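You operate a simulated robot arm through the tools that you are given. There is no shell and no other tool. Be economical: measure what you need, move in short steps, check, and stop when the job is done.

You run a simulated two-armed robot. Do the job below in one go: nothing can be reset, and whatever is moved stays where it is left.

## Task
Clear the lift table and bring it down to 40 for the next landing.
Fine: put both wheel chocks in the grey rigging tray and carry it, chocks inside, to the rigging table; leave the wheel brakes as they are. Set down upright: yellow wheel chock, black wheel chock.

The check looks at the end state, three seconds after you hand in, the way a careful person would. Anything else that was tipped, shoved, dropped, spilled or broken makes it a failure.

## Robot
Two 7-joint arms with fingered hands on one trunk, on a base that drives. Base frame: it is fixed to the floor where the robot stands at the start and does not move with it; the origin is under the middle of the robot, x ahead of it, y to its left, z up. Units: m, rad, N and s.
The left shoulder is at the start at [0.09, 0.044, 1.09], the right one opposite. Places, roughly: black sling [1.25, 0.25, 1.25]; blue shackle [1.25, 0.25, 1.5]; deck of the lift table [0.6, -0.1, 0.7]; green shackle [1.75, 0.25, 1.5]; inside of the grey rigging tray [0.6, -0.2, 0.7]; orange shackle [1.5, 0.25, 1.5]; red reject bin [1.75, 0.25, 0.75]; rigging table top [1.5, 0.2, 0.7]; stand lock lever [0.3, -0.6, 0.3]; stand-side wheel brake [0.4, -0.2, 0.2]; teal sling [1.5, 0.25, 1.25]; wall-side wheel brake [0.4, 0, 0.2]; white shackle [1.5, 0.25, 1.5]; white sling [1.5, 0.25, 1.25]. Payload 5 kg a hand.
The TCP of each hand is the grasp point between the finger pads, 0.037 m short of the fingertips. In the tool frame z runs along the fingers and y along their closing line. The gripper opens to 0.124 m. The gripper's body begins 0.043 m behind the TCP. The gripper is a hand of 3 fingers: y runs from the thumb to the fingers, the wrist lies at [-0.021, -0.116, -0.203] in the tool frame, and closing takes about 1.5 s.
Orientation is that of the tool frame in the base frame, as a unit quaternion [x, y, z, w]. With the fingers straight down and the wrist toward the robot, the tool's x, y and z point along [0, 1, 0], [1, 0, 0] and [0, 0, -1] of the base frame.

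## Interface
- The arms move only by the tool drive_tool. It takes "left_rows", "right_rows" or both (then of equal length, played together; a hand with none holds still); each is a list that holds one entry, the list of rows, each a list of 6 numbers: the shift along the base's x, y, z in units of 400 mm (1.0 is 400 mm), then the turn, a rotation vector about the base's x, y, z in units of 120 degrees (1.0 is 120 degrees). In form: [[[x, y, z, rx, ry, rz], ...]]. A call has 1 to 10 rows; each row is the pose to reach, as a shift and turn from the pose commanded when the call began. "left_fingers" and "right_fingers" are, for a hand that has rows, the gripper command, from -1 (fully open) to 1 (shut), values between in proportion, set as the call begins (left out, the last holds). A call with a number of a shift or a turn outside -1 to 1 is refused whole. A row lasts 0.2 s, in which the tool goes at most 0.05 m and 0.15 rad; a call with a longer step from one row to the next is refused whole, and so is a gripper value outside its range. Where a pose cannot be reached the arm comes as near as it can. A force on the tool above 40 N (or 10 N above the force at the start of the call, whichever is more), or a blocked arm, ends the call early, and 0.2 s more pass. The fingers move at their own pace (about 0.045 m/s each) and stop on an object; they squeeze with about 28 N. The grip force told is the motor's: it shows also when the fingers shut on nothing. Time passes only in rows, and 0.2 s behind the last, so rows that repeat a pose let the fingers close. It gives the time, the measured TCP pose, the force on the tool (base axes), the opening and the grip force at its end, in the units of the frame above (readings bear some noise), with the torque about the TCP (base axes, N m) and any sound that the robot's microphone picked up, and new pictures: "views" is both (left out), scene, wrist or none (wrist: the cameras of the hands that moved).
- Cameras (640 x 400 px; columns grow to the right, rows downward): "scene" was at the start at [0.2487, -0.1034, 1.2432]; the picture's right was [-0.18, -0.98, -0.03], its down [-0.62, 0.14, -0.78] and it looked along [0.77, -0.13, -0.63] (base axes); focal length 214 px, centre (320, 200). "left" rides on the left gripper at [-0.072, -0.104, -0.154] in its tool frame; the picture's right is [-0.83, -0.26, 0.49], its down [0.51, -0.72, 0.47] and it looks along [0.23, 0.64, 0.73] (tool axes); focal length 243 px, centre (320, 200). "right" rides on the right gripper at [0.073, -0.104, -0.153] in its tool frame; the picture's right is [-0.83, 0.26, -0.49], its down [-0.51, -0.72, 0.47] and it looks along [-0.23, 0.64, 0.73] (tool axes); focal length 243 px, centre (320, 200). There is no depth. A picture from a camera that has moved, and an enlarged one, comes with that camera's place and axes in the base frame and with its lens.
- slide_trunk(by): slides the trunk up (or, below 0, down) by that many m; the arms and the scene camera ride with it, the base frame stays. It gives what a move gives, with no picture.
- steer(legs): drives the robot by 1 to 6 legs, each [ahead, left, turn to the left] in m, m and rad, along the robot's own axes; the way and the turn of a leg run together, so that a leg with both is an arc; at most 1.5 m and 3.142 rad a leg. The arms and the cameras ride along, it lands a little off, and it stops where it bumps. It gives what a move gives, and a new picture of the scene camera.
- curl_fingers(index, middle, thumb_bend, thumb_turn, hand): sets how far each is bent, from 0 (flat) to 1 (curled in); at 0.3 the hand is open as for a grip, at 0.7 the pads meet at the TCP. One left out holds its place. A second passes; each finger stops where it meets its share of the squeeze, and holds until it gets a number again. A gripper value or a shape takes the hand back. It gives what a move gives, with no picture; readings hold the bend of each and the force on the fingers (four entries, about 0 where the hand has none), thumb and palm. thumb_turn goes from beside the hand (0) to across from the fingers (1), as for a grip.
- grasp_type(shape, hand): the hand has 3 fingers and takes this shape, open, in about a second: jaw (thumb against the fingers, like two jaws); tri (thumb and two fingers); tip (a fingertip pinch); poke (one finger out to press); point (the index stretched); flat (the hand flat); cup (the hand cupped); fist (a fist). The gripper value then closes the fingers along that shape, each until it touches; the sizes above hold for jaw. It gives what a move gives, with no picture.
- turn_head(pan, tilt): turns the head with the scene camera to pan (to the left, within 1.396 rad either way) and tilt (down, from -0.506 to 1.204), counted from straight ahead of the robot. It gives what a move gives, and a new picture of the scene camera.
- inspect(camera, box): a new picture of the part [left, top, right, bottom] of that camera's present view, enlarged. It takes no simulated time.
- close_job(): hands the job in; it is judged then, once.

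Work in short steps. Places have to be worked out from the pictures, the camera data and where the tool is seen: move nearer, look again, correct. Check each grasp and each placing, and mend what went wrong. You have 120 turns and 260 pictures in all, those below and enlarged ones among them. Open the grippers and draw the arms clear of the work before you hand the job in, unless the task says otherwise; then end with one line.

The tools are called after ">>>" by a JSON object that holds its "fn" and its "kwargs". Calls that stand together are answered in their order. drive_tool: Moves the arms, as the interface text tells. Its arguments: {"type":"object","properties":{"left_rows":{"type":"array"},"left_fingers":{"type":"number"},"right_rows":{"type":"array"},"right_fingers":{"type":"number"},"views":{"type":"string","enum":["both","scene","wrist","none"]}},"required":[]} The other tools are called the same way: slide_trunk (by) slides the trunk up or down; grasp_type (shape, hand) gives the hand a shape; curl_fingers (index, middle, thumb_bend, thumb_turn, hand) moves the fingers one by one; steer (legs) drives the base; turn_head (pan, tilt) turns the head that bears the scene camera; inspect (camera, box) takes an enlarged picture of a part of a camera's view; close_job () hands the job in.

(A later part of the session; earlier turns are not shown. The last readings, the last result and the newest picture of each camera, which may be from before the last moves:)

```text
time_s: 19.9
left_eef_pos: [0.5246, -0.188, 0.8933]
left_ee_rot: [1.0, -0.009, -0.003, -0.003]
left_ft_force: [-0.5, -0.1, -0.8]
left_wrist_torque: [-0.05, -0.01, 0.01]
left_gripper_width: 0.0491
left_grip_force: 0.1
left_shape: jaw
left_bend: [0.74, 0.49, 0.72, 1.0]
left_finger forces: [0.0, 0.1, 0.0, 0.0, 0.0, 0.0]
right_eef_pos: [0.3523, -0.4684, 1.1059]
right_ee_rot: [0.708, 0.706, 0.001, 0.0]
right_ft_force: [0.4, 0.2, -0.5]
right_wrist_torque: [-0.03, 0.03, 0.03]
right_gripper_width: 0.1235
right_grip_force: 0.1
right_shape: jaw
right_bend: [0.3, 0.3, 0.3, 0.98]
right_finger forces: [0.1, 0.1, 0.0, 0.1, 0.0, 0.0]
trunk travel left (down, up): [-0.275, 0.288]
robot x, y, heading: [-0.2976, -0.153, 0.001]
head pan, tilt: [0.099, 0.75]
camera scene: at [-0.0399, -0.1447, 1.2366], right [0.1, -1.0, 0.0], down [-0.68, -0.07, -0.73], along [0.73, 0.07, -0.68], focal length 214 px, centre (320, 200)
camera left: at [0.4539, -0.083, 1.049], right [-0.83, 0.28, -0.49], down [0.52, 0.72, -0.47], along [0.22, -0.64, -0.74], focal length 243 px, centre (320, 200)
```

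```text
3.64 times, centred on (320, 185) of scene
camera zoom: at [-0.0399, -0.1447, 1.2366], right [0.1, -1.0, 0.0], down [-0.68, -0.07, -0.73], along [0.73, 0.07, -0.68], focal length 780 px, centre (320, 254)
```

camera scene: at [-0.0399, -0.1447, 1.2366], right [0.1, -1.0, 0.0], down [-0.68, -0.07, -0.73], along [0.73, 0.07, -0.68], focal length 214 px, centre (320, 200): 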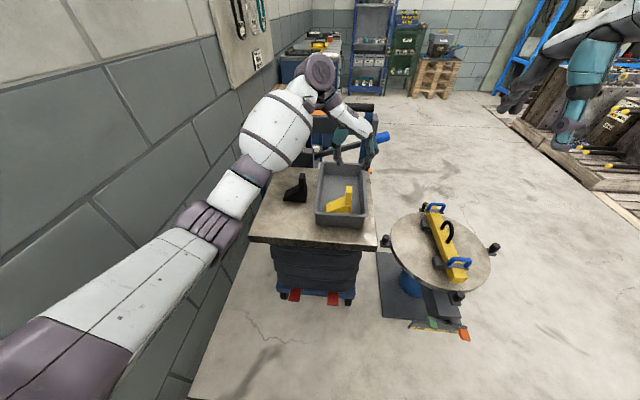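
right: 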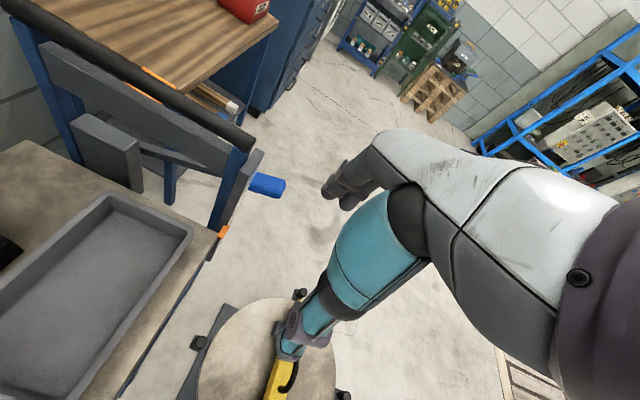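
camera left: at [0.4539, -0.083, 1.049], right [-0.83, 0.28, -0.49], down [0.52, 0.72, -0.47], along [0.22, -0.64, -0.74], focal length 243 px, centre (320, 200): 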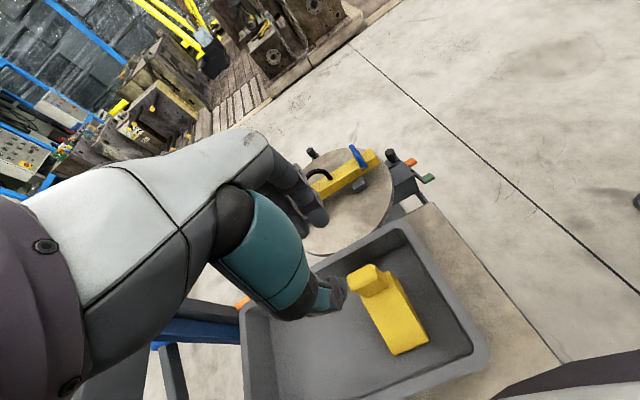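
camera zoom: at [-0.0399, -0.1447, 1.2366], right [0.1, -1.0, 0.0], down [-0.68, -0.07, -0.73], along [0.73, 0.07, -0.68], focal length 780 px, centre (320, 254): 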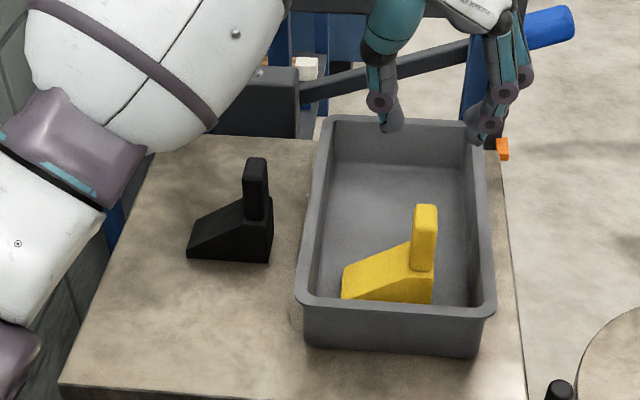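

Yellow stands upright in the tray. Black's matching grip point works out at (0.589, −0.0155, 0.7475); I move over it.

>>> {"fn": "drive_tool", "kwargs": {"left_rows": [[[0.03, 0.08, 0, 0, 0, 0], [0.06, 0.17, 0, 0, 0, 0], [0.09, 0.26, 0, 0, 0, 0], [0.13, 0.35, 0, 0, 0, 0], [0.161, 0.431, 0, 0, 0, 0], [0.161, 0.431, -0.1, 0, 0, 0], [0.161, 0.431, -0.14, 0, 0, 0]]], "left_fingers": 0}}

>>> {"fn": "inspect", "kwargs": {"camera": "scene", "box": [260, 130, 340, 210]}}

```text
time_s: 21.5
left_eef_pos: [0.5868, -0.0149, 0.8361]
left_ee_rot: [1.0, -0.009, -0.003, -0.004]
left_ft_force: [-0.4, -0.5, -0.6]
left_wrist_torque: [-0.03, 0.0, -0.01]
left_gripper_width: 0.0616
left_grip_force: 0.1
left_shape: jaw
left_bend: [0.74, 0.45, 0.69, 1.0]
left_finger forces: [0.0, 0.0, 0.1, 0.0, 0.0, 0.1]
right_eef_pos: [0.3533, -0.4687, 1.1058]
right_ee_rot: [0.708, 0.706, 0.0, 0.0]
right_ft_force: [-0.8, 0.2, -0.6]
right_wrist_torque: [0.03, 0.03, 0.0]
right_gripper_width: 0.1236
right_grip_force: 0.1
right_shape: jaw
right_bend: [0.3, 0.3, 0.3, 0.98]
right_finger forces: [0.0, 0.0, 0.0, 0.0, 0.0, 0.1]
trunk travel left (down, up): [-0.275, 0.288]
robot x, y, heading: [-0.2997, -0.1539, -0.004]
head pan, tilt: [0.099, 0.75]
camera scene: at [-0.0393, -0.1444, 1.2365], right [0.1, -1.0, 0.0], down [-0.68, -0.07, -0.73], along [0.73, 0.07, -0.68], focal length 214 px, centre (320, 200)
camera left: at [0.5178, 0.0892, 0.9912], right [-0.83, 0.28, -0.49], down [0.52, 0.72, -0.47], along [0.22, -0.64, -0.74], focal length 243 px, centre (320, 200)
```

scene: 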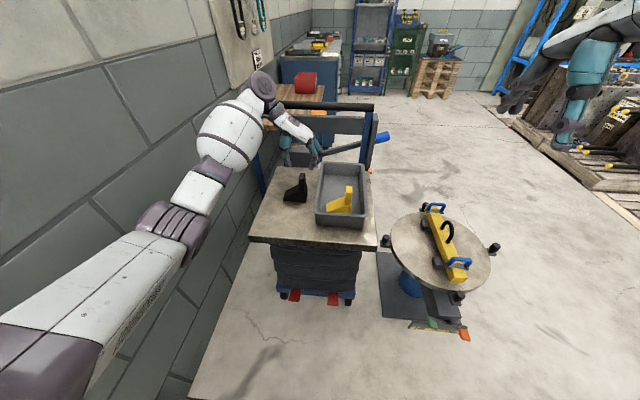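
left: 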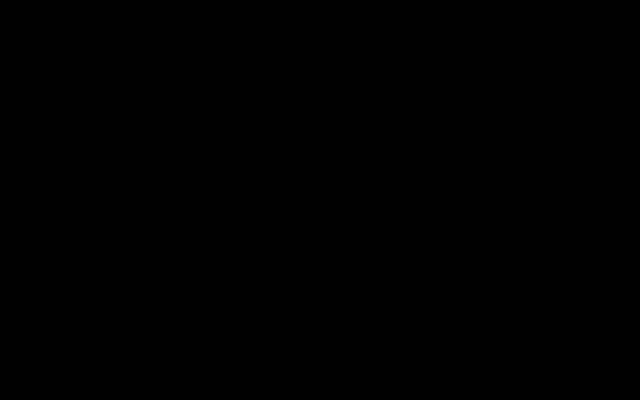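

```text
5.00 times, centred on (300, 170) of scene
camera zoom: at [-0.0393, -0.1444, 1.2365], right [0.1, -1.0, 0.0], down [-0.68, -0.07, -0.73], along [0.73, 0.07, -0.68], focal length 1072 px, centre (420, 350)
```

zoom: 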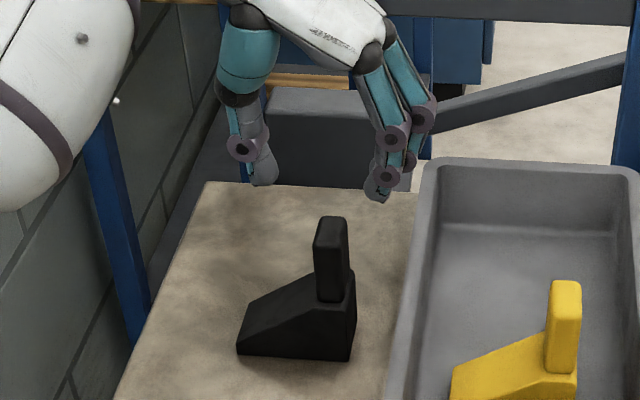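

>>> {"fn": "drive_tool", "kwargs": {"left_rows": [[[0.005, 0, -0.08, 0, 0, 0], [0.007, 0, -0.16, 0, 0, 0], [0.007, 0, -0.2215, 0, 0, 0], [0.007, 0, -0.2215, 0, 0, 0]]], "views": "none"}}

>>> {"fn": "inspect", "kwargs": {"camera": "scene", "box": [260, 130, 340, 210]}}

```text
time_s: 22.5
left_eef_pos: [0.5888, -0.0156, 0.746]
left_ee_rot: [1.0, -0.009, -0.002, -0.003]
left_ft_force: [-0.2, 0.0, 0.0]
left_wrist_torque: [-0.01, 0.03, -0.02]
left_gripper_width: 0.0614
left_grip_force: 0.1
left_shape: jaw
left_bend: [0.74, 0.45, 0.69, 1.0]
left_finger forces: [0.0, 0.1, 0.0, 0.0, 0.0, 0.0]
right_eef_pos: [0.3531, -0.4675, 1.1058]
right_ee_rot: [0.709, 0.705, 0.0, 0.0]
right_ft_force: [-0.6, -0.1, 0.2]
right_wrist_torque: [0.02, 0.03, 0.01]
right_gripper_width: 0.1239
right_grip_force: 0.0
right_shape: jaw
right_bend: [0.3, 0.3, 0.3, 0.98]
right_finger forces: [0.1, 0.0, 0.0, 0.0, 0.0, 0.1]
trunk travel left (down, up): [-0.275, 0.288]
robot x, y, heading: [-0.2967, -0.1532, 0.001]
head pan, tilt: [0.099, 0.75]
```

```text
5.00 times, centred on (300, 170) of scene
camera zoom: at [-0.0394, -0.1446, 1.2365], right [0.1, -1.0, 0.0], down [-0.68, -0.07, -0.73], along [0.73, 0.07, -0.68], focal length 1072 px, centre (420, 350)
```

zoom: 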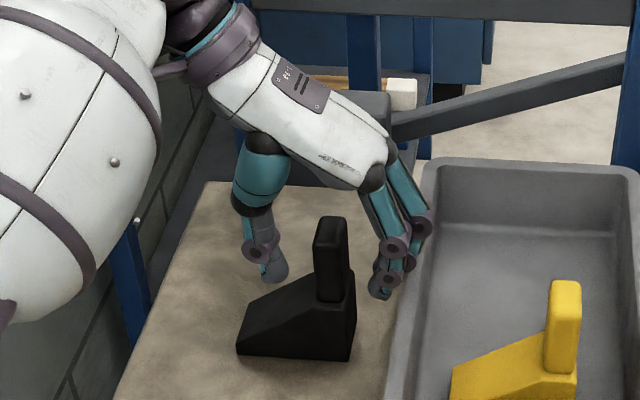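

Same relation as with the yellow one; close and lift.

>>> {"fn": "drive_tool", "kwargs": {"left_rows": [[[0, 0, 0, 0, 0, 0], [0, 0, 0, 0, 0, 0], [0, 0, 0, 0, 0, 0], [0, 0, 0, 0, 0, 0], [0, 0, 0, 0, 0, 0], [0, 0, 0, 0, 0, 0]]], "left_fingers": 1, "views": "none"}}

>>> {"fn": "drive_tool", "kwargs": {"left_rows": [[[0, 0, 0.05, 0, 0, 0], [0, 0, 0.15, 0, 0, 0], [0, 0, 0.25, 0, 0, 0], [0, 0, 0.35, 0, 0, 0]]], "views": "none"}}

>>> {"fn": "inspect", "kwargs": {"camera": "scene", "box": [250, 120, 390, 230]}}

```text
time_s: 23.9
left_eef_pos: [0.5888, -0.0147, 0.7476]
left_ee_rot: [1.0, -0.009, -0.003, -0.003]
left_ft_force: [0.6, -0.2, 0.0]
left_wrist_torque: [-0.07, 0.02, 0.0]
left_gripper_width: 0.0174
left_grip_force: 27.6
left_shape: jaw
left_bend: [0.73, 0.6, 0.73, 1.0]
left_finger forces: [16.4, 8.6, 0.0, 0.1, 24.4, 0.0]
right_eef_pos: [0.3542, -0.4685, 1.1055]
right_ee_rot: [0.708, 0.706, 0.0, 0.0]
right_ft_force: [1.2, 0.1, 0.9]
right_wrist_torque: [0.0, 0.01, 0.01]
right_gripper_width: 0.1236
right_grip_force: 0.0
right_shape: jaw
right_bend: [0.3, 0.3, 0.3, 0.98]
right_finger forces: [0.0, 0.0, 0.0, 0.1, 0.1, 0.0]
trunk travel left (down, up): [-0.275, 0.288]
robot x, y, heading: [-0.2966, -0.1523, -0.003]
head pan, tilt: [0.099, 0.75]
```

```text
time_s: 24.9
left_eef_pos: [0.5895, -0.0126, 0.8888]
left_ee_rot: [1.0, -0.009, -0.003, -0.004]
left_ft_force: [-0.9, 0.0, -1.7]
left_wrist_torque: [-0.06, 0.02, -0.01]
left_gripper_width: 0.0176
left_grip_force: 28.1
left_shape: jaw
left_bend: [0.73, 0.6, 0.73, 1.0]
left_finger forces: [16.2, 8.6, 0.0, 0.1, 24.6, 0.0]
right_eef_pos: [0.3524, -0.4695, 1.1073]
right_ee_rot: [0.708, 0.706, 0.001, 0.001]
right_ft_force: [-0.4, -0.3, -0.3]
right_wrist_torque: [0.03, -0.03, 0.0]
right_gripper_width: 0.1237
right_grip_force: 0.1
right_shape: jaw
right_bend: [0.3, 0.3, 0.3, 0.98]
right_finger forces: [0.0, 0.0, 0.0, 0.0, 0.0, 0.0]
trunk travel left (down, up): [-0.275, 0.288]
robot x, y, heading: [-0.2991, -0.1557, -0.003]
head pan, tilt: [0.099, 0.75]
```

```text
3.64 times, centred on (320, 175) of scene
camera zoom: at [-0.0399, -0.1449, 1.2366], right [0.1, -1.0, 0.0], down [-0.68, -0.07, -0.73], along [0.73, 0.07, -0.68], focal length 780 px, centre (320, 291)
```

zoom: 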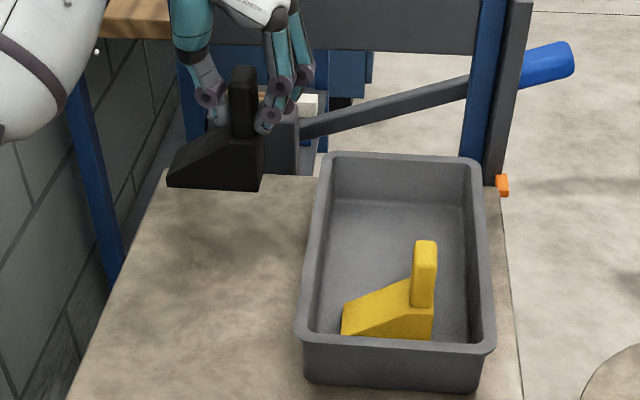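

Black is up. I carry it to the far half of the tray at (0.665, −0.187) and start down.

>>> {"fn": "drive_tool", "kwargs": {"left_rows": [[[0.03, -0.08, 0, 0, 0, 0], [0.07, -0.17, 0, 0, 0, 0], [0.11, -0.26, 0, 0, 0, 0], [0.15, -0.35, 0, 0, 0, 0], [0.189, -0.436, 0, 0, 0, 0], [0.189, -0.436, -0.08, 0, 0, 0]]]}}

>>> {"fn": "inspect", "kwargs": {"camera": "scene", "box": [290, 100, 400, 230]}}

```text
time_s: 26.3
left_eef_pos: [0.6646, -0.188, 0.8562]
left_ee_rot: [1.0, -0.009, -0.003, -0.003]
left_ft_force: [0.6, 0.1, -1.6]
left_wrist_torque: [-0.04, 0.0, 0.0]
left_gripper_width: 0.0173
left_grip_force: 28.1
left_shape: jaw
left_bend: [0.73, 0.61, 0.73, 1.0]
left_finger forces: [16.3, 8.7, 0.0, 0.0, 24.9, 0.0]
right_eef_pos: [0.3541, -0.4659, 1.1041]
right_ee_rot: [0.708, 0.707, -0.002, 0.0]
right_ft_force: [-0.1, 0.9, 0.2]
right_wrist_torque: [-0.02, 0.02, 0.01]
right_gripper_width: 0.1238
right_grip_force: 0.0
right_shape: jaw
right_bend: [0.3, 0.3, 0.3, 0.98]
right_finger forces: [0.0, 0.0, 0.1, 0.0, 0.0, 0.1]
trunk travel left (down, up): [-0.275, 0.288]
robot x, y, heading: [-0.2995, -0.1501, -0.003]
head pan, tilt: [0.099, 0.75]
camera scene: at [-0.0375, -0.1434, 1.236], right [0.1, -1.0, 0.0], down [-0.68, -0.07, -0.73], along [0.73, 0.07, -0.68], focal length 214 px, centre (320, 200)
camera left: at [0.5949, -0.0836, 1.0103], right [-0.83, 0.28, -0.48], down [0.52, 0.72, -0.47], along [0.22, -0.64, -0.74], focal length 243 px, centre (320, 200)
```

scene: 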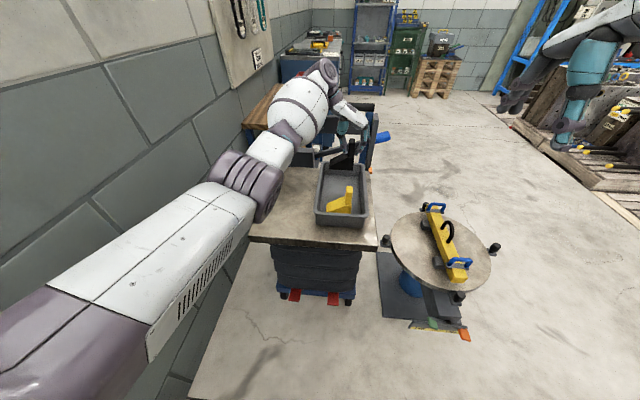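
left: 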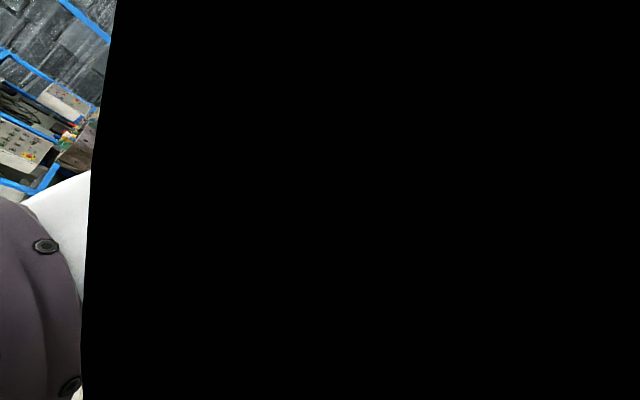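

```text
3.08 times, centred on (345, 165) of scene
camera zoom: at [-0.0375, -0.1434, 1.236], right [0.1, -1.0, 0.0], down [-0.68, -0.07, -0.73], along [0.73, 0.07, -0.68], focal length 660 px, centre (243, 308)
```

zoom: 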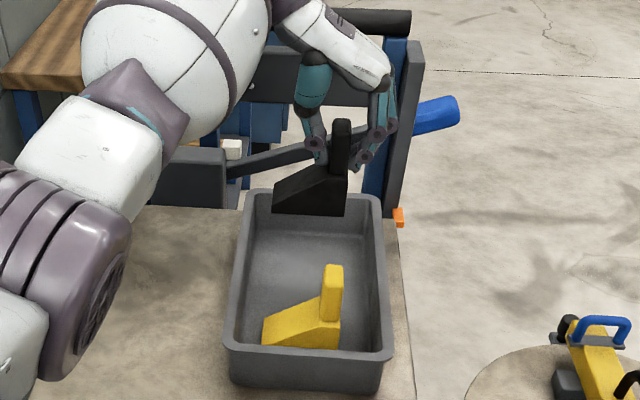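

>>> {"fn": "drive_tool", "kwargs": {"left_rows": [[[0, 0, -0.08, 0, 0, 0], [0, 0, -0.16, 0, 0, 0], [0, 0, -0.22, 0, 0, 0], [0, 0, -0.25, 0, 0, 0], [0, 0, -0.255, 0, 0, 0], [0, 0, -0.258, 0, 0, 0]]], "views": "none"}}

>>> {"fn": "inspect", "kwargs": {"camera": "scene", "box": [290, 100, 400, 230]}}

```text
time_s: 27.7
left_eef_pos: [0.667, -0.1907, 0.752]
left_ee_rot: [1.0, -0.01, -0.003, -0.004]
left_ft_force: [0.0, -0.1, -1.7]
left_wrist_torque: [-0.04, -0.02, -0.02]
left_gripper_width: 0.0175
left_grip_force: 27.9
left_shape: jaw
left_bend: [0.73, 0.6, 0.73, 1.0]
left_finger forces: [16.2, 8.7, 0.1, 0.0, 24.9, 0.1]
right_eef_pos: [0.3538, -0.4695, 1.1053]
right_ee_rot: [0.708, 0.706, 0.0, 0.0]
right_ft_force: [0.3, -0.1, 0.0]
right_wrist_torque: [-0.01, 0.04, -0.01]
right_gripper_width: 0.1236
right_grip_force: 0.1
right_shape: jaw
right_bend: [0.3, 0.3, 0.3, 0.98]
right_finger forces: [0.0, 0.0, 0.0, 0.0, 0.0, 0.1]
trunk travel left (down, up): [-0.275, 0.288]
robot x, y, heading: [-0.2989, -0.1559, -0.006]
head pan, tilt: [0.099, 0.75]
```

```text
3.08 times, centred on (345, 165) of scene
camera zoom: at [-0.0388, -0.1446, 1.2364], right [0.1, -1.0, 0.0], down [-0.68, -0.07, -0.73], along [0.73, 0.07, -0.68], focal length 660 px, centre (243, 308)
```

zoom: 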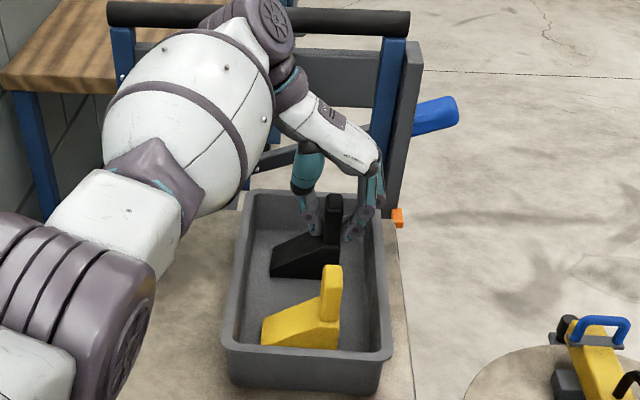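

Not yet resting; a few more millimetres in small steps.

>>> {"fn": "drive_tool", "kwargs": {"left_rows": [[[0, 0, -0.004, 0, 0, 0], [0, 0, -0.006, 0, 0, 0], [0, 0, -0.006, 0, 0, 0]]], "views": "none"}}

>>> {"fn": "drive_tool", "kwargs": {"left_rows": [[[0, 0, -0.004, 0, 0, 0], [0, 0, -0.006, 0, 0, 0], [0, 0, -0.006, 0, 0, 0]]], "views": "none"}}

```text
time_s: 28.5
left_eef_pos: [0.6649, -0.1904, 0.7519]
left_ee_rot: [1.0, -0.008, -0.002, -0.004]
left_ft_force: [0.1, -1.0, 2.7]
left_wrist_torque: [-0.07, 0.03, 0.01]
left_gripper_width: 0.0174
left_grip_force: 27.7
left_shape: jaw
left_bend: [0.73, 0.6, 0.74, 1.0]
left_finger forces: [16.8, 9.1, 0.0, 0.0, 25.3, 0.0]
right_eef_pos: [0.3535, -0.4692, 1.1052]
right_ee_rot: [0.709, 0.706, 0.0, 0.0]
right_ft_force: [0.2, 0.1, 0.8]
right_wrist_torque: [-0.03, 0.01, -0.03]
right_gripper_width: 0.1237
right_grip_force: 0.0
right_shape: jaw
right_bend: [0.3, 0.3, 0.3, 0.98]
right_finger forces: [0.0, 0.0, 0.0, 0.0, 0.0, 0.0]
trunk travel left (down, up): [-0.275, 0.288]
robot x, y, heading: [-0.302, -0.1545, 0.002]
head pan, tilt: [0.099, 0.75]
```

```text
time_s: 29.3
left_eef_pos: [0.666, -0.1904, 0.7508]
left_ee_rot: [1.0, -0.008, -0.002, -0.003]
left_ft_force: [1.5, -1.0, 13.7]
left_wrist_torque: [-0.11, -0.04, 0.01]
left_gripper_width: 0.0176
left_grip_force: 27.8
left_shape: jaw
left_bend: [0.73, 0.6, 0.74, 1.0]
left_finger forces: [18.5, 10.1, 0.0, 0.0, 27.2, 0.0]
right_eef_pos: [0.352, -0.469, 1.1053]
right_ee_rot: [0.708, 0.706, 0.0, 0.001]
right_ft_force: [0.7, 0.8, 0.4]
right_wrist_torque: [0.03, 0.01, -0.03]
right_gripper_width: 0.1235
right_grip_force: 0.1
right_shape: jaw
right_bend: [0.3, 0.3, 0.3, 0.98]
right_finger forces: [0.0, 0.0, 0.0, 0.0, 0.0, 0.0]
trunk travel left (down, up): [-0.275, 0.288]
robot x, y, heading: [-0.3004, -0.1559, 0.001]
head pan, tilt: [0.099, 0.75]
```

It rests on the floor of the tray. Release and go up.

>>> {"fn": "drive_tool", "kwargs": {"left_rows": [[[0, 0, 0.008, 0, 0, 0], [0, 0, 0.008, 0, 0, 0], [0, 0, 0.008, 0, 0, 0], [0, 0, 0.008, 0, 0, 0]]], "left_fingers": 0.2, "views": "none"}}

>>> {"fn": "drive_tool", "kwargs": {"left_rows": [[[0, 0, 0.06, 0, 0, 0], [0, 0, 0.15, 0, 0, 0], [0, 0, 0.25, 0, 0, 0], [0, 0, 0.35, 0, 0, 0], [0, 0.08, 0.4, 0, 0, 0], [0, 0.18, 0.42, 0, 0, 0], [0, 0.27, 0.42, 0, 0, 0]]]}}

>>> {"fn": "inspect", "kwargs": {"camera": "scene", "box": [290, 130, 400, 240]}}

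```text
time_s: 30.3
left_eef_pos: [0.6673, -0.1904, 0.7506]
left_ee_rot: [1.0, -0.008, -0.004, -0.003]
left_ft_force: [-0.3, 0.4, 0.6]
left_wrist_torque: [0.0, 0.01, 0.02]
left_gripper_width: 0.0492
left_grip_force: 0.1
left_shape: jaw
left_bend: [0.74, 0.49, 0.72, 1.0]
left_finger forces: [0.0, 0.0, 0.0, 0.0, 0.0, 0.0]
right_eef_pos: [0.3528, -0.4682, 1.105]
right_ee_rot: [0.708, 0.706, 0.001, 0.0]
right_ft_force: [0.9, -0.1, -0.1]
right_wrist_torque: [0.01, -0.05, 0.04]
right_gripper_width: 0.1238
right_grip_force: 0.0
right_shape: jaw
right_bend: [0.3, 0.3, 0.3, 0.98]
right_finger forces: [0.1, 0.0, 0.0, 0.0, 0.1, 0.0]
trunk travel left (down, up): [-0.275, 0.288]
robot x, y, heading: [-0.3002, -0.1507, -0.002]
head pan, tilt: [0.099, 0.75]
```

```text
time_s: 31.9
left_eef_pos: [0.6658, -0.0806, 0.9183]
left_ee_rot: [1.0, -0.01, -0.002, -0.002]
left_ft_force: [0.3, -0.7, -0.5]
left_wrist_torque: [0.02, 0.0, 0.02]
left_gripper_width: 0.0492
left_grip_force: 0.1
left_shape: jaw
left_bend: [0.74, 0.49, 0.72, 1.0]
left_finger forces: [0.0, 0.1, 0.0, 0.0, 0.1, 0.1]
right_eef_pos: [0.3536, -0.4679, 1.1063]
right_ee_rot: [0.709, 0.706, 0.0, 0.0]
right_ft_force: [0.0, 0.6, -0.2]
right_wrist_torque: [-0.05, 0.02, 0.03]
right_gripper_width: 0.1234
right_grip_force: 0.0
right_shape: jaw
right_bend: [0.3, 0.3, 0.3, 0.98]
right_finger forces: [0.0, 0.0, 0.0, 0.1, 0.1, 0.0]
trunk travel left (down, up): [-0.275, 0.288]
robot x, y, heading: [-0.3023, -0.1519, -0.006]
head pan, tilt: [0.099, 0.75]
camera scene: at [-0.0391, -0.1433, 1.2364], right [0.1, -1.0, 0.0], down [-0.68, -0.07, -0.73], along [0.73, 0.07, -0.68], focal length 214 px, centre (320, 200)
camera left: at [0.5963, 0.0248, 1.073], right [-0.83, 0.28, -0.49], down [0.52, 0.71, -0.47], along [0.22, -0.64, -0.74], focal length 243 px, centre (320, 200)
```

scene: 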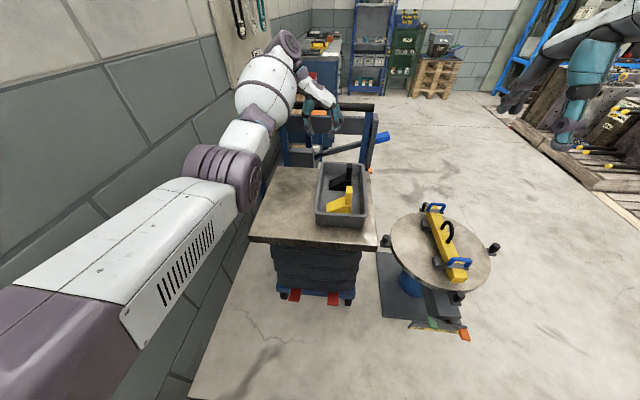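
left: 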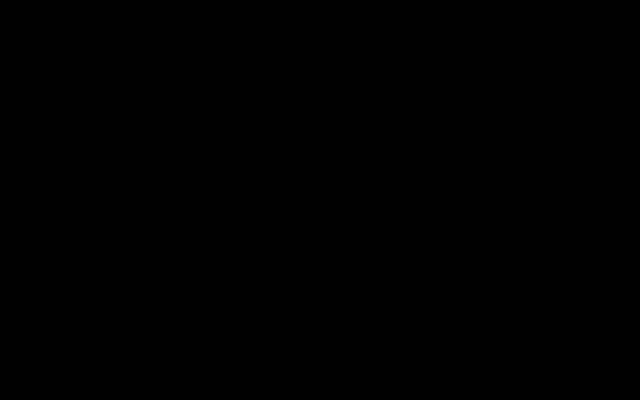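

```text
3.64 times, centred on (345, 185) of scene
camera zoom: at [-0.0391, -0.1433, 1.2364], right [0.1, -1.0, 0.0], down [-0.68, -0.07, -0.73], along [0.73, 0.07, -0.68], focal length 780 px, centre (229, 254)
```

zoom: 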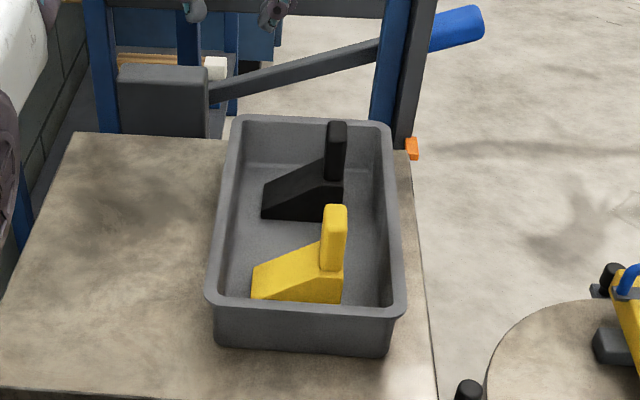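

Both chocks stand upright in the tray. Next the right hand: I turn it +90° (wrist outward) and bring it near the tray's right rim, staying high over the stand.

>>> {"fn": "drive_tool", "kwargs": {"right_rows": [[[0.06, 0.02, -0.02, 0, 0, 0.07], [0.12, 0.04, -0.05, 0, 0, 0.14], [0.18, 0.06, -0.08, 0, 0, 0.21], [0.24, 0.08, -0.11, 0, 0, 0.28], [0.3, 0.1, -0.14, 0, 0, 0.35], [0.36, 0.13, -0.17, 0, 0, 0.42], [0.42, 0.16, -0.2, 0, 0, 0.49], [0.48, 0.19, -0.23, 0, 0, 0.56], [0.54, 0.22, -0.26, 0, 0, 0.63], [0.6, 0.25, -0.3, 0, 0, 0.7]]], "right_fingers": 0}}

```text
time_s: 34.1
left_eef_pos: [0.6667, -0.0812, 0.9189]
left_ee_rot: [1.0, -0.009, -0.002, -0.002]
left_ft_force: [0.3, 0.1, 0.8]
left_wrist_torque: [0.05, -0.01, -0.03]
left_gripper_width: 0.0495
left_grip_force: 0.0
left_shape: jaw
left_bend: [0.74, 0.49, 0.72, 1.0]
left_finger forces: [0.1, 0.0, 0.0, 0.0, 0.1, 0.0]
right_eef_pos: [0.4208, -0.2052, 0.9642]
right_ee_rot: [0.26, 0.963, -0.009, 0.065]
right_ft_force: [-1.7, 4.9, -1.6]
right_wrist_torque: [-0.45, -0.19, -0.13]
right_gripper_width: 0.0628
right_grip_force: 0.0
right_shape: jaw
right_bend: [0.74, 0.45, 0.69, 1.0]
right_finger forces: [0.0, 0.0, 0.0, 0.0, 0.0, 0.0]
right hand out of reach, approached as far as the arm can: row 5, 6, 7, 8, 9, 10
trunk travel left (down, up): [-0.275, 0.288]
robot x, y, heading: [-0.3014, -0.1536, -0.001]
head pan, tilt: [0.099, 0.75]
camera scene: at [-0.039, -0.1433, 1.2367], right [0.1, -1.0, 0.0], down [-0.68, -0.07, -0.73], along [0.73, 0.07, -0.68], focal length 214 px, centre (320, 200)
camera right: at [0.2899, -0.2516, 1.1041], right [0.78, -0.17, 0.6], down [0.13, -0.9, -0.41], along [0.61, 0.4, -0.68], focal length 243 px, centre (320, 200)
```

scene: 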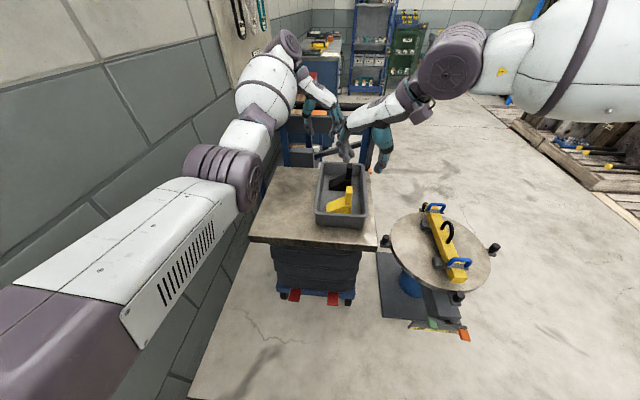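
right: 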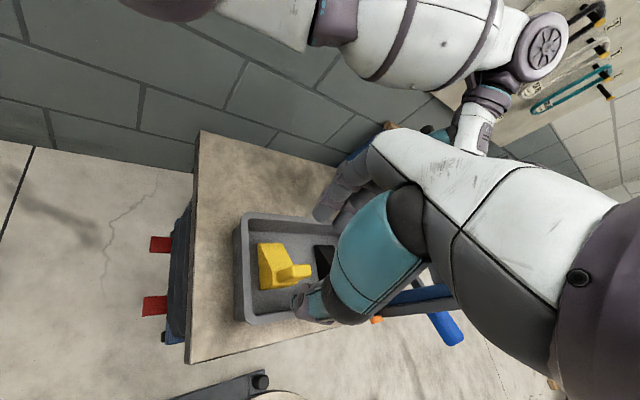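

The right arm went out of reach in that posture. I retrace it, then approach the mirrored way the left arm succeeded (turn close to the body's midline, then reach).

>>> {"fn": "drive_tool", "kwargs": {"right_rows": [[[-0.06, -0.03, 0.04, 0, 0, -0.07], [-0.12, -0.06, 0.07, 0, 0, -0.14], [-0.18, -0.09, 0.1, 0, 0, -0.21], [-0.24, -0.12, 0.13, 0, 0, -0.28], [-0.3, -0.15, 0.16, 0, 0, -0.35], [-0.36, -0.17, 0.19, 0, 0, -0.42], [-0.42, -0.19, 0.22, 0, 0, -0.49], [-0.48, -0.21, 0.25, 0, 0, -0.56], [-0.54, -0.23, 0.28, 0, 0, -0.63], [-0.6, -0.25, 0.3, 0, 0, -0.7]]]}}

```text
time_s: 36.3
left_eef_pos: [0.6667, -0.0802, 0.9203]
left_ee_rot: [1.0, -0.008, -0.003, -0.004]
left_ft_force: [-0.2, 1.0, -0.1]
left_wrist_torque: [0.0, 0.0, 0.0]
left_gripper_width: 0.0493
left_grip_force: 0.2
left_shape: jaw
left_bend: [0.74, 0.49, 0.72, 1.0]
left_finger forces: [0.0, 0.0, 0.0, 0.1, 0.0, 0.0]
right_eef_pos: [0.1819, -0.3093, 1.0867]
right_ee_rot: [0.839, 0.54, -0.049, 0.043]
right_ft_force: [-0.3, -0.8, 0.4]
right_wrist_torque: [-0.03, -0.03, 0.01]
right_gripper_width: 0.062
right_grip_force: 0.0
right_shape: jaw
right_bend: [0.74, 0.45, 0.69, 1.0]
right_finger forces: [0.1, 0.1, 0.0, 0.0, 0.0, 0.1]
trunk travel left (down, up): [-0.275, 0.288]
robot x, y, heading: [-0.293, -0.1522, -0.002]
head pan, tilt: [0.099, 0.75]
camera scene: at [-0.0403, -0.1438, 1.2367], right [0.1, -1.0, 0.0], down [-0.68, -0.07, -0.73], along [0.73, 0.07, -0.68], focal length 214 px, centre (320, 200)
camera right: at [0.1231, -0.1828, 1.2259], right [-0.09, -0.8, 0.6], down [-0.88, -0.22, -0.42], along [0.46, -0.57, -0.68], focal length 243 px, centre (320, 200)
```

scene: 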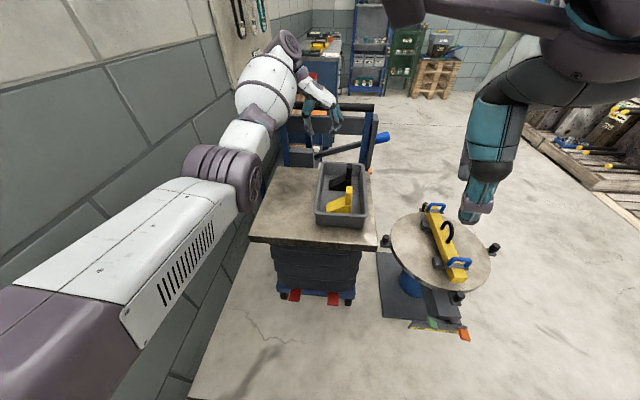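
right: 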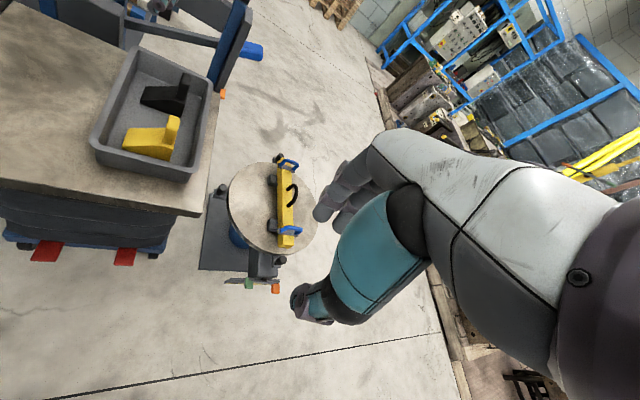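

>>> {"fn": "drive_tool", "kwargs": {"right_rows": [[[0.07, 0.02, -0.04, 0.002, 0.002, 0.04], [0.14, 0.04, -0.08, 0.004, 0.004, 0.08], [0.22, 0.06, -0.12, 0.007, 0.006, 0.12], [0.3, 0.08, -0.17, 0.009, 0.008, 0.16], [0.37, 0.1, -0.22, 0.012, 0.01, 0.2]]], "views": "scene"}}

```text
time_s: 37.5
left_eef_pos: [0.6669, -0.0808, 0.9169]
left_ee_rot: [1.0, -0.009, -0.003, -0.003]
left_ft_force: [-0.3, 0.1, -0.1]
left_wrist_torque: [0.0, 0.01, -0.01]
left_gripper_width: 0.0493
left_grip_force: 0.1
left_shape: jaw
left_bend: [0.74, 0.49, 0.72, 1.0]
left_finger forces: [0.0, 0.0, 0.1, 0.1, 0.1, 0.0]
right_eef_pos: [0.3314, -0.2698, 0.9963]
right_ee_rot: [0.706, 0.706, -0.042, 0.036]
right_ft_force: [0.7, -0.2, 0.3]
right_wrist_torque: [0.03, 0.0, -0.02]
right_gripper_width: 0.0617
right_grip_force: 0.0
right_shape: jaw
right_bend: [0.74, 0.45, 0.69, 1.0]
right_finger forces: [0.0, 0.1, 0.0, 0.1, 0.1, 0.0]
trunk travel left (down, up): [-0.275, 0.288]
robot x, y, heading: [-0.2954, -0.1539, -0.005]
head pan, tilt: [0.099, 0.75]
camera scene: at [-0.0382, -0.1448, 1.2362], right [0.1, -1.0, 0.0], down [-0.68, -0.07, -0.73], along [0.73, 0.07, -0.68], focal length 214 px, centre (320, 200)
```

scene: 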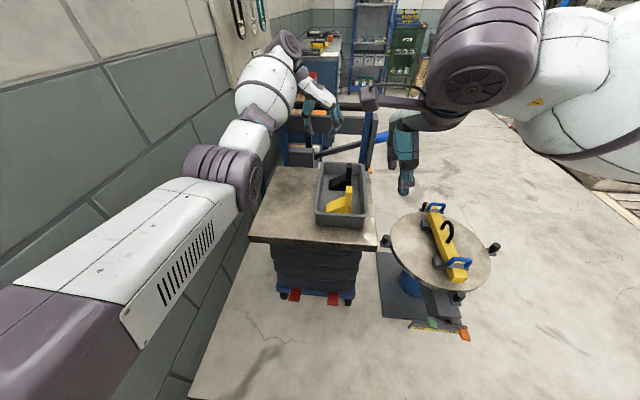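

>>> {"fn": "drive_tool", "kwargs": {"right_rows": [[[0.03, 0, 0, 0.004, 0.004, 0.07], [0.07, 0, 0, 0.008, 0.008, 0.14], [0.11, 0, 0, 0.012, 0.011, 0.21], [0.15, 0, 0, 0.016, 0.015, 0.28], [0.19, 0, 0, 0.02, 0.018, 0.35], [0.23, 0, 0, 0.024, 0.022, 0.42]]], "views": "scene"}}

```text
time_s: 38.9
left_eef_pos: [0.6672, -0.0806, 0.9173]
left_ee_rot: [1.0, -0.009, -0.003, -0.004]
left_ft_force: [-0.2, -0.6, 0.0]
left_wrist_torque: [-0.01, 0.03, 0.0]
left_gripper_width: 0.0495
left_grip_force: 0.0
left_shape: jaw
left_bend: [0.74, 0.49, 0.72, 1.0]
left_finger forces: [0.0, 0.0, 0.0, 0.0, 0.0, 0.0]
right_eef_pos: [0.4236, -0.2706, 0.9967]
right_ee_rot: [0.34, 0.94, -0.021, 0.016]
right_ft_force: [0.5, -0.4, 0.2]
right_wrist_torque: [0.03, 0.02, -0.02]
right_gripper_width: 0.062
right_grip_force: 0.0
right_shape: jaw
right_bend: [0.74, 0.45, 0.69, 1.0]
right_finger forces: [0.0, 0.0, 0.1, 0.1, 0.0, 0.0]
trunk travel left (down, up): [-0.275, 0.288]
robot x, y, heading: [-0.3033, -0.1543, -0.004]
head pan, tilt: [0.099, 0.75]
camera scene: at [-0.0382, -0.1445, 1.2362], right [0.1, -1.0, 0.0], down [-0.68, -0.07, -0.73], along [0.73, 0.07, -0.68], focal length 214 px, centre (320, 200)
```

scene: 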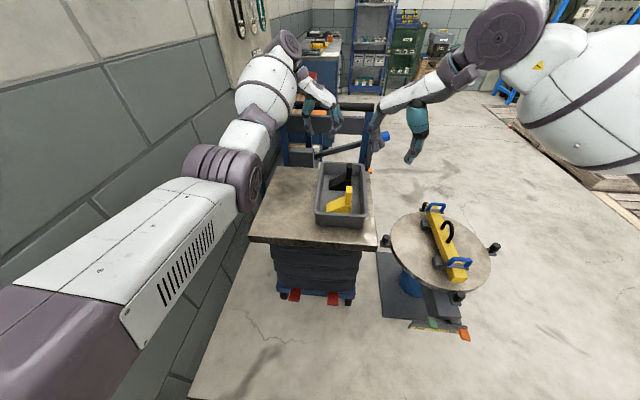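

Reached. I finish the turn.

>>> {"fn": "drive_tool", "kwargs": {"right_rows": [[[0.02, 0, 0, 0.004, 0.004, 0.07], [0.04, 0, 0, 0.008, 0.008, 0.14], [0.06, 0, 0, 0.012, 0.011, 0.21], [0.08, 0, 0, 0.016, 0.015, 0.28], [0.1, 0, 0, 0.019, 0.017, 0.33]]], "views": "scene"}}

```text
time_s: 40.1
left_eef_pos: [0.666, -0.0801, 0.919]
left_ee_rot: [1.0, -0.009, -0.002, -0.003]
left_ft_force: [0.9, -0.5, 0.7]
left_wrist_torque: [0.0, 0.0, -0.03]
left_gripper_width: 0.049
left_grip_force: 0.1
left_shape: jaw
left_bend: [0.74, 0.49, 0.72, 1.0]
left_finger forces: [0.0, 0.0, 0.0, 0.1, 0.0, 0.1]
right_eef_pos: [0.3914, -0.1985, 0.9565]
right_ee_rot: [0.247, 0.966, -0.028, 0.065]
right_ft_force: [0.3, -0.6, 0.3]
right_wrist_torque: [0.0, 0.0, 0.03]
right_gripper_width: 0.062
right_grip_force: 0.1
right_shape: jaw
right_bend: [0.74, 0.45, 0.69, 1.0]
right_finger forces: [0.1, 0.1, 0.1, 0.1, 0.0, 0.0]
right hand out of reach, approached as far as the arm can: row 1, 2, 3, 4, 5
trunk travel left (down, up): [-0.275, 0.288]
robot x, y, heading: [-0.2986, -0.1521, -0.006]
head pan, tilt: [0.099, 0.75]
camera scene: at [-0.0398, -0.1442, 1.2366], right [0.1, -1.0, 0.0], down [-0.68, -0.07, -0.73], along [0.73, 0.07, -0.68], focal length 214 px, centre (320, 200)
```

scene: 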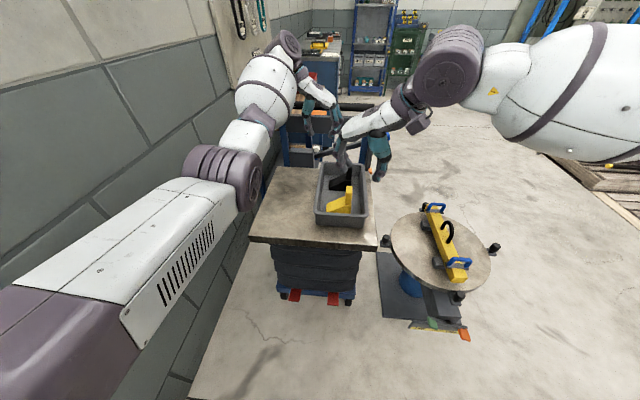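

The right elbow is in a bad branch. I unwind the yaw and bring the right hand to the mirror of the left hand's original pose to get the same posture.

>>> {"fn": "drive_tool", "kwargs": {"right_rows": [[[0.023, -0.03, 0.05, 0.008, 0.003, -0.064], [0.046, -0.06, 0.1, 0.016, 0.006, -0.128], [0.07, -0.08, 0.15, 0.024, 0.01, -0.192], [0.09, -0.1, 0.2, 0.032, 0.013, -0.255], [0.116, -0.12, 0.24, 0.041, 0.016, -0.319], [0.14, -0.14, 0.28, 0.05, 0.02, -0.383], [0.16, -0.15, 0.32, 0.058, 0.023, -0.446], [0.185, -0.164, 0.354, 0.066, 0.026, -0.51]]], "views": "scene"}}

```text
time_s: 41.9
left_eef_pos: [0.6672, -0.0806, 0.9172]
left_ee_rot: [1.0, -0.009, -0.002, -0.003]
left_ft_force: [0.2, 0.1, -0.3]
left_wrist_torque: [-0.01, 0.0, -0.01]
left_gripper_width: 0.0495
left_grip_force: 0.2
left_shape: jaw
left_bend: [0.74, 0.49, 0.72, 1.0]
left_finger forces: [0.1, 0.0, 0.0, 0.0, 0.0, 0.0]
right_eef_pos: [0.4684, -0.2625, 1.0963]
right_ee_rot: [0.708, 0.706, -0.001, 0.0]
right_ft_force: [-0.4, 0.7, 0.5]
right_wrist_torque: [0.01, -0.01, 0.0]
right_gripper_width: 0.0623
right_grip_force: 0.0
right_shape: jaw
right_bend: [0.74, 0.45, 0.69, 1.0]
right_finger forces: [0.0, 0.0, 0.1, 0.0, 0.0, 0.1]
trunk travel left (down, up): [-0.275, 0.288]
robot x, y, heading: [-0.2949, -0.1518, -0.004]
head pan, tilt: [0.099, 0.75]
camera scene: at [-0.0391, -0.144, 1.2364], right [0.1, -1.0, 0.0], down [-0.68, -0.07, -0.73], along [0.73, 0.07, -0.68], focal length 214 px, centre (320, 200)
```

scene: 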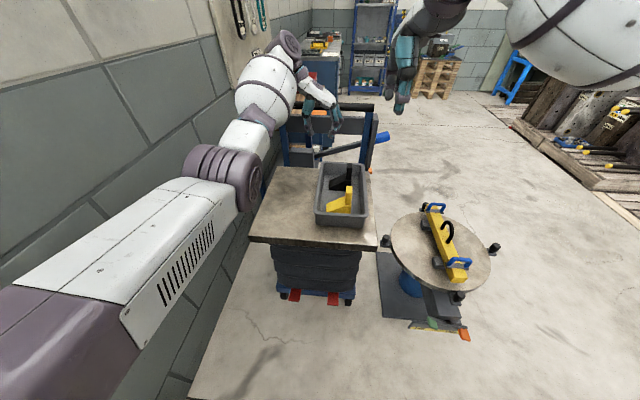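

Elbow is still high. I tilt the hand (fingers toward the middle, wrist outward) at height to swing the elbow out and down.

>>> {"fn": "drive_tool", "kwargs": {"right_rows": [[[-0.02, -0.04, -0.02, 0.07, 0, 0], [-0.04, -0.08, -0.04, 0.14, 0, 0], [-0.06, -0.12, -0.06, 0.21, 0, 0], [-0.08, -0.16, -0.08, 0.28, 0, 0], [-0.1, -0.2, -0.1, 0.35, 0, 0], [-0.12, -0.24, -0.12, 0.42, 0, 0]]], "views": "scene"}}

```text
time_s: 43.3
left_eef_pos: [0.6664, -0.0817, 0.9189]
left_ee_rot: [1.0, -0.009, -0.002, -0.004]
left_ft_force: [-0.4, 0.1, 0.0]
left_wrist_torque: [0.07, 0.0, -0.01]
left_gripper_width: 0.0491
left_grip_force: 0.0
left_shape: jaw
left_bend: [0.74, 0.49, 0.72, 1.0]
left_finger forces: [0.0, 0.0, 0.0, 0.0, 0.0, 0.1]
right_eef_pos: [0.4197, -0.3591, 1.0483]
right_ee_rot: [0.639, 0.639, 0.303, -0.303]
right_ft_force: [-0.6, 0.2, 0.1]
right_wrist_torque: [0.02, -0.04, 0.03]
right_gripper_width: 0.0617
right_grip_force: 0.0
right_shape: jaw
right_bend: [0.74, 0.45, 0.69, 1.0]
right_finger forces: [0.0, 0.0, 0.0, 0.0, 0.0, 0.0]
trunk travel left (down, up): [-0.275, 0.288]
robot x, y, heading: [-0.2969, -0.1547, -0.004]
head pan, tilt: [0.099, 0.75]
camera scene: at [-0.0398, -0.1459, 1.2366], right [0.1, -1.0, 0.0], down [-0.68, -0.07, -0.73], along [0.73, 0.07, -0.68], focal length 214 px, centre (320, 200)
```

scene: 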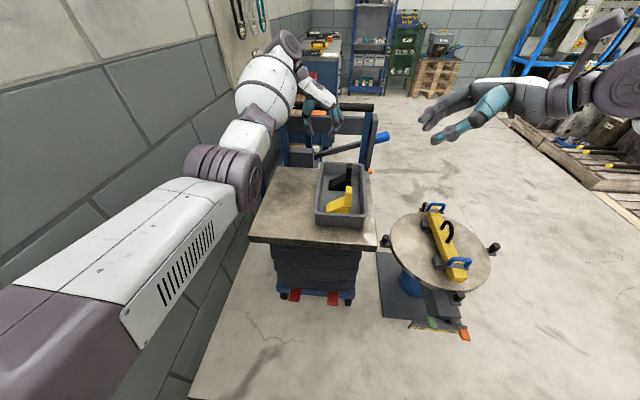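

Now yaw about the tool's own axis by ~84° with the tilt kept.

>>> {"fn": "drive_tool", "kwargs": {"right_rows": [[[0, 0, 0, 0, -0.0536, 0.045], [0, 0, 0, 0, -0.1072, 0.09], [0, 0, 0, 0, -0.1608, 0.135], [0, 0, 0, 0, -0.2144, 0.18], [0, 0, 0, 0, -0.268, 0.225], [0, 0, 0, 0, -0.3216, 0.27], [0, 0, 0, 0, -0.3752, 0.315], [0, 0, 0, 0, -0.4288, 0.36], [0, 0, 0, 0, -0.4824, 0.405], [0, 0, 0, 0, -0.536, 0.45]]], "views": "scene"}}

```text
time_s: 45.5
left_eef_pos: [0.6675, -0.0802, 0.9181]
left_ee_rot: [1.0, -0.009, -0.003, -0.004]
left_ft_force: [1.4, 0.4, 0.0]
left_wrist_torque: [-0.01, 0.08, -0.03]
left_gripper_width: 0.0492
left_grip_force: 0.1
left_shape: jaw
left_bend: [0.74, 0.49, 0.72, 1.0]
left_finger forces: [0.1, 0.0, 0.0, 0.1, 0.0, 0.0]
right_eef_pos: [0.2862, -0.405, 1.1957]
right_ee_rot: [0.147, 0.886, 0.424, -0.119]
right_ft_force: [-2.5, -1.5, 6.4]
right_wrist_torque: [-0.51, -0.18, -0.16]
right_gripper_width: 0.0619
right_grip_force: 0.1
right_shape: jaw
right_bend: [0.74, 0.45, 0.69, 1.0]
right_finger forces: [0.0, 0.0, 0.1, 0.0, 0.0, 0.1]
right hand out of reach, approached as far as the arm can: row 5, 6, 7, 8, 9, 10
trunk travel left (down, up): [-0.275, 0.288]
robot x, y, heading: [-0.3008, -0.1537, 0.001]
head pan, tilt: [0.099, 0.75]
camera scene: at [-0.0384, -0.144, 1.2364], right [0.1, -1.0, 0.0], down [-0.68, -0.07, -0.73], along [0.73, 0.07, -0.68], focal length 214 px, centre (320, 200)
```

scene: 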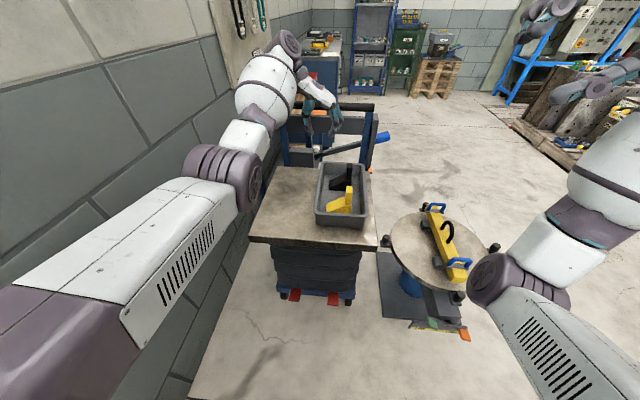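

The arm flipped to an elbow-out posture mirroring the left one. I now bring the hand to fingers-down, yaw +90°, at about (0.48, −0.30, 1.10), keeping high.

>>> {"fn": "drive_tool", "kwargs": {"right_rows": [[[0.06, 0.03, -0.03, -0.053, -0.015, 0.018], [0.12, 0.06, -0.06, -0.105, -0.03, 0.036], [0.18, 0.1, -0.09, -0.158, -0.044, 0.055], [0.24, 0.13, -0.12, -0.21, -0.059, 0.073], [0.3, 0.16, -0.15, -0.263, -0.074, 0.091], [0.36, 0.19, -0.18, -0.316, -0.089, 0.11], [0.42, 0.22, -0.21, -0.368, -0.103, 0.128], [0.485, 0.26, -0.24, -0.421, -0.118, 0.146]]], "views": "scene"}}

```text
time_s: 47.3
left_eef_pos: [0.6671, -0.0806, 0.9181]
left_ee_rot: [1.0, -0.009, -0.003, -0.003]
left_ft_force: [0.2, 1.2, -0.2]
left_wrist_torque: [-0.06, -0.01, 0.01]
left_gripper_width: 0.0495
left_grip_force: 0.1
left_shape: jaw
left_bend: [0.74, 0.49, 0.72, 1.0]
left_finger forces: [0.0, 0.0, 0.0, 0.0, 0.0, 0.0]
right_eef_pos: [0.2156, -0.2045, 1.1803]
right_ee_rot: [0.011, 1.0, 0.008, -0.008]
right_ft_force: [0.0, 0.1, 0.4]
right_wrist_torque: [-0.01, 0.01, 0.04]
right_gripper_width: 0.0618
right_grip_force: 0.1
right_shape: jaw
right_bend: [0.74, 0.45, 0.69, 1.0]
right_finger forces: [0.0, 0.1, 0.0, 0.1, 0.1, 0.0]
right hand out of reach, approached as far as the arm can: row 1, 2, 3, 4, 5, 6, 7, 8
trunk travel left (down, up): [-0.275, 0.288]
robot x, y, heading: [-0.2962, -0.154, 0.003]
head pan, tilt: [0.099, 0.75]
camera scene: at [-0.0391, -0.1435, 1.2364], right [0.1, -1.0, 0.0], down [-0.68, -0.07, -0.73], along [0.73, 0.07, -0.68], focal length 214 px, centre (320, 200)
```

scene: 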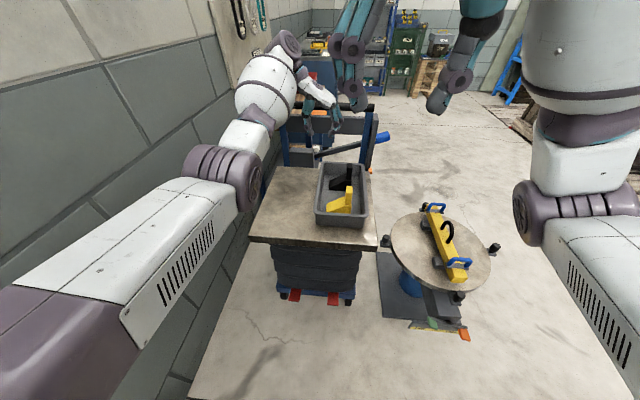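

Orientation is right (fingers down, yaw +90°) and the posture mirrors the left. Now extend toward the tray's right side, still high.

>>> {"fn": "drive_tool", "kwargs": {"right_rows": [[[0.08, -0.04, -0.02, 0, 0, 0], [0.16, -0.08, -0.04, 0, 0, 0], [0.24, -0.12, -0.06, 0, 0, 0], [0.32, -0.16, -0.08, 0, 0, 0], [0.42, -0.18, -0.11, 0, 0, 0], [0.52, -0.2, -0.14, 0, 0, 0], [0.62, -0.21, -0.17, 0, 0, 0], [0.68, -0.22, -0.2, 0, 0, 0]]], "views": "scene"}}

```text
time_s: 49.1
left_eef_pos: [0.6661, -0.0813, 0.9185]
left_ee_rot: [1.0, -0.009, -0.003, -0.004]
left_ft_force: [-0.2, -0.9, 0.6]
left_wrist_torque: [-0.01, -0.02, 0.0]
left_gripper_width: 0.0495
left_grip_force: 0.0
left_shape: jaw
left_bend: [0.74, 0.49, 0.72, 1.0]
left_finger forces: [0.1, 0.1, 0.1, 0.1, 0.0, 0.0]
right_eef_pos: [0.2156, -0.2061, 1.1801]
right_ee_rot: [0.011, 1.0, 0.008, -0.007]
right_ft_force: [-0.9, 0.1, 0.1]
right_wrist_torque: [-0.03, -0.02, -0.02]
right_gripper_width: 0.062
right_grip_force: 0.0
right_shape: jaw
right_bend: [0.74, 0.45, 0.69, 1.0]
right_finger forces: [0.1, 0.0, 0.0, 0.1, 0.1, 0.1]
right hand out of reach, approached as far as the arm can: row 1, 2, 3, 4, 5, 6, 7, 8
trunk travel left (down, up): [-0.275, 0.288]
robot x, y, heading: [-0.2969, -0.153, -0.008]
head pan, tilt: [0.099, 0.75]
camera scene: at [-0.0392, -0.1445, 1.2365], right [0.1, -1.0, 0.0], down [-0.68, -0.07, -0.73], along [0.73, 0.07, -0.68], focal length 214 px, centre (320, 200)
```

scene: 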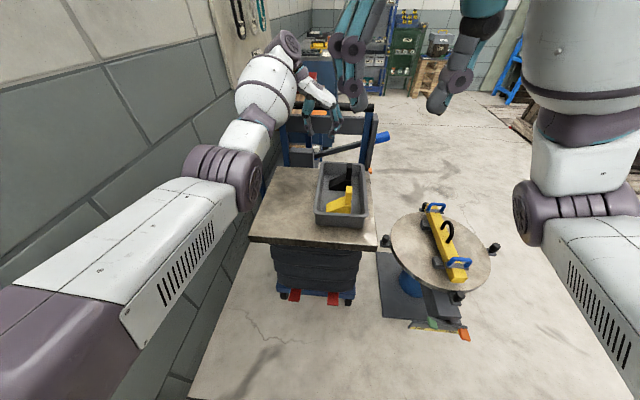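

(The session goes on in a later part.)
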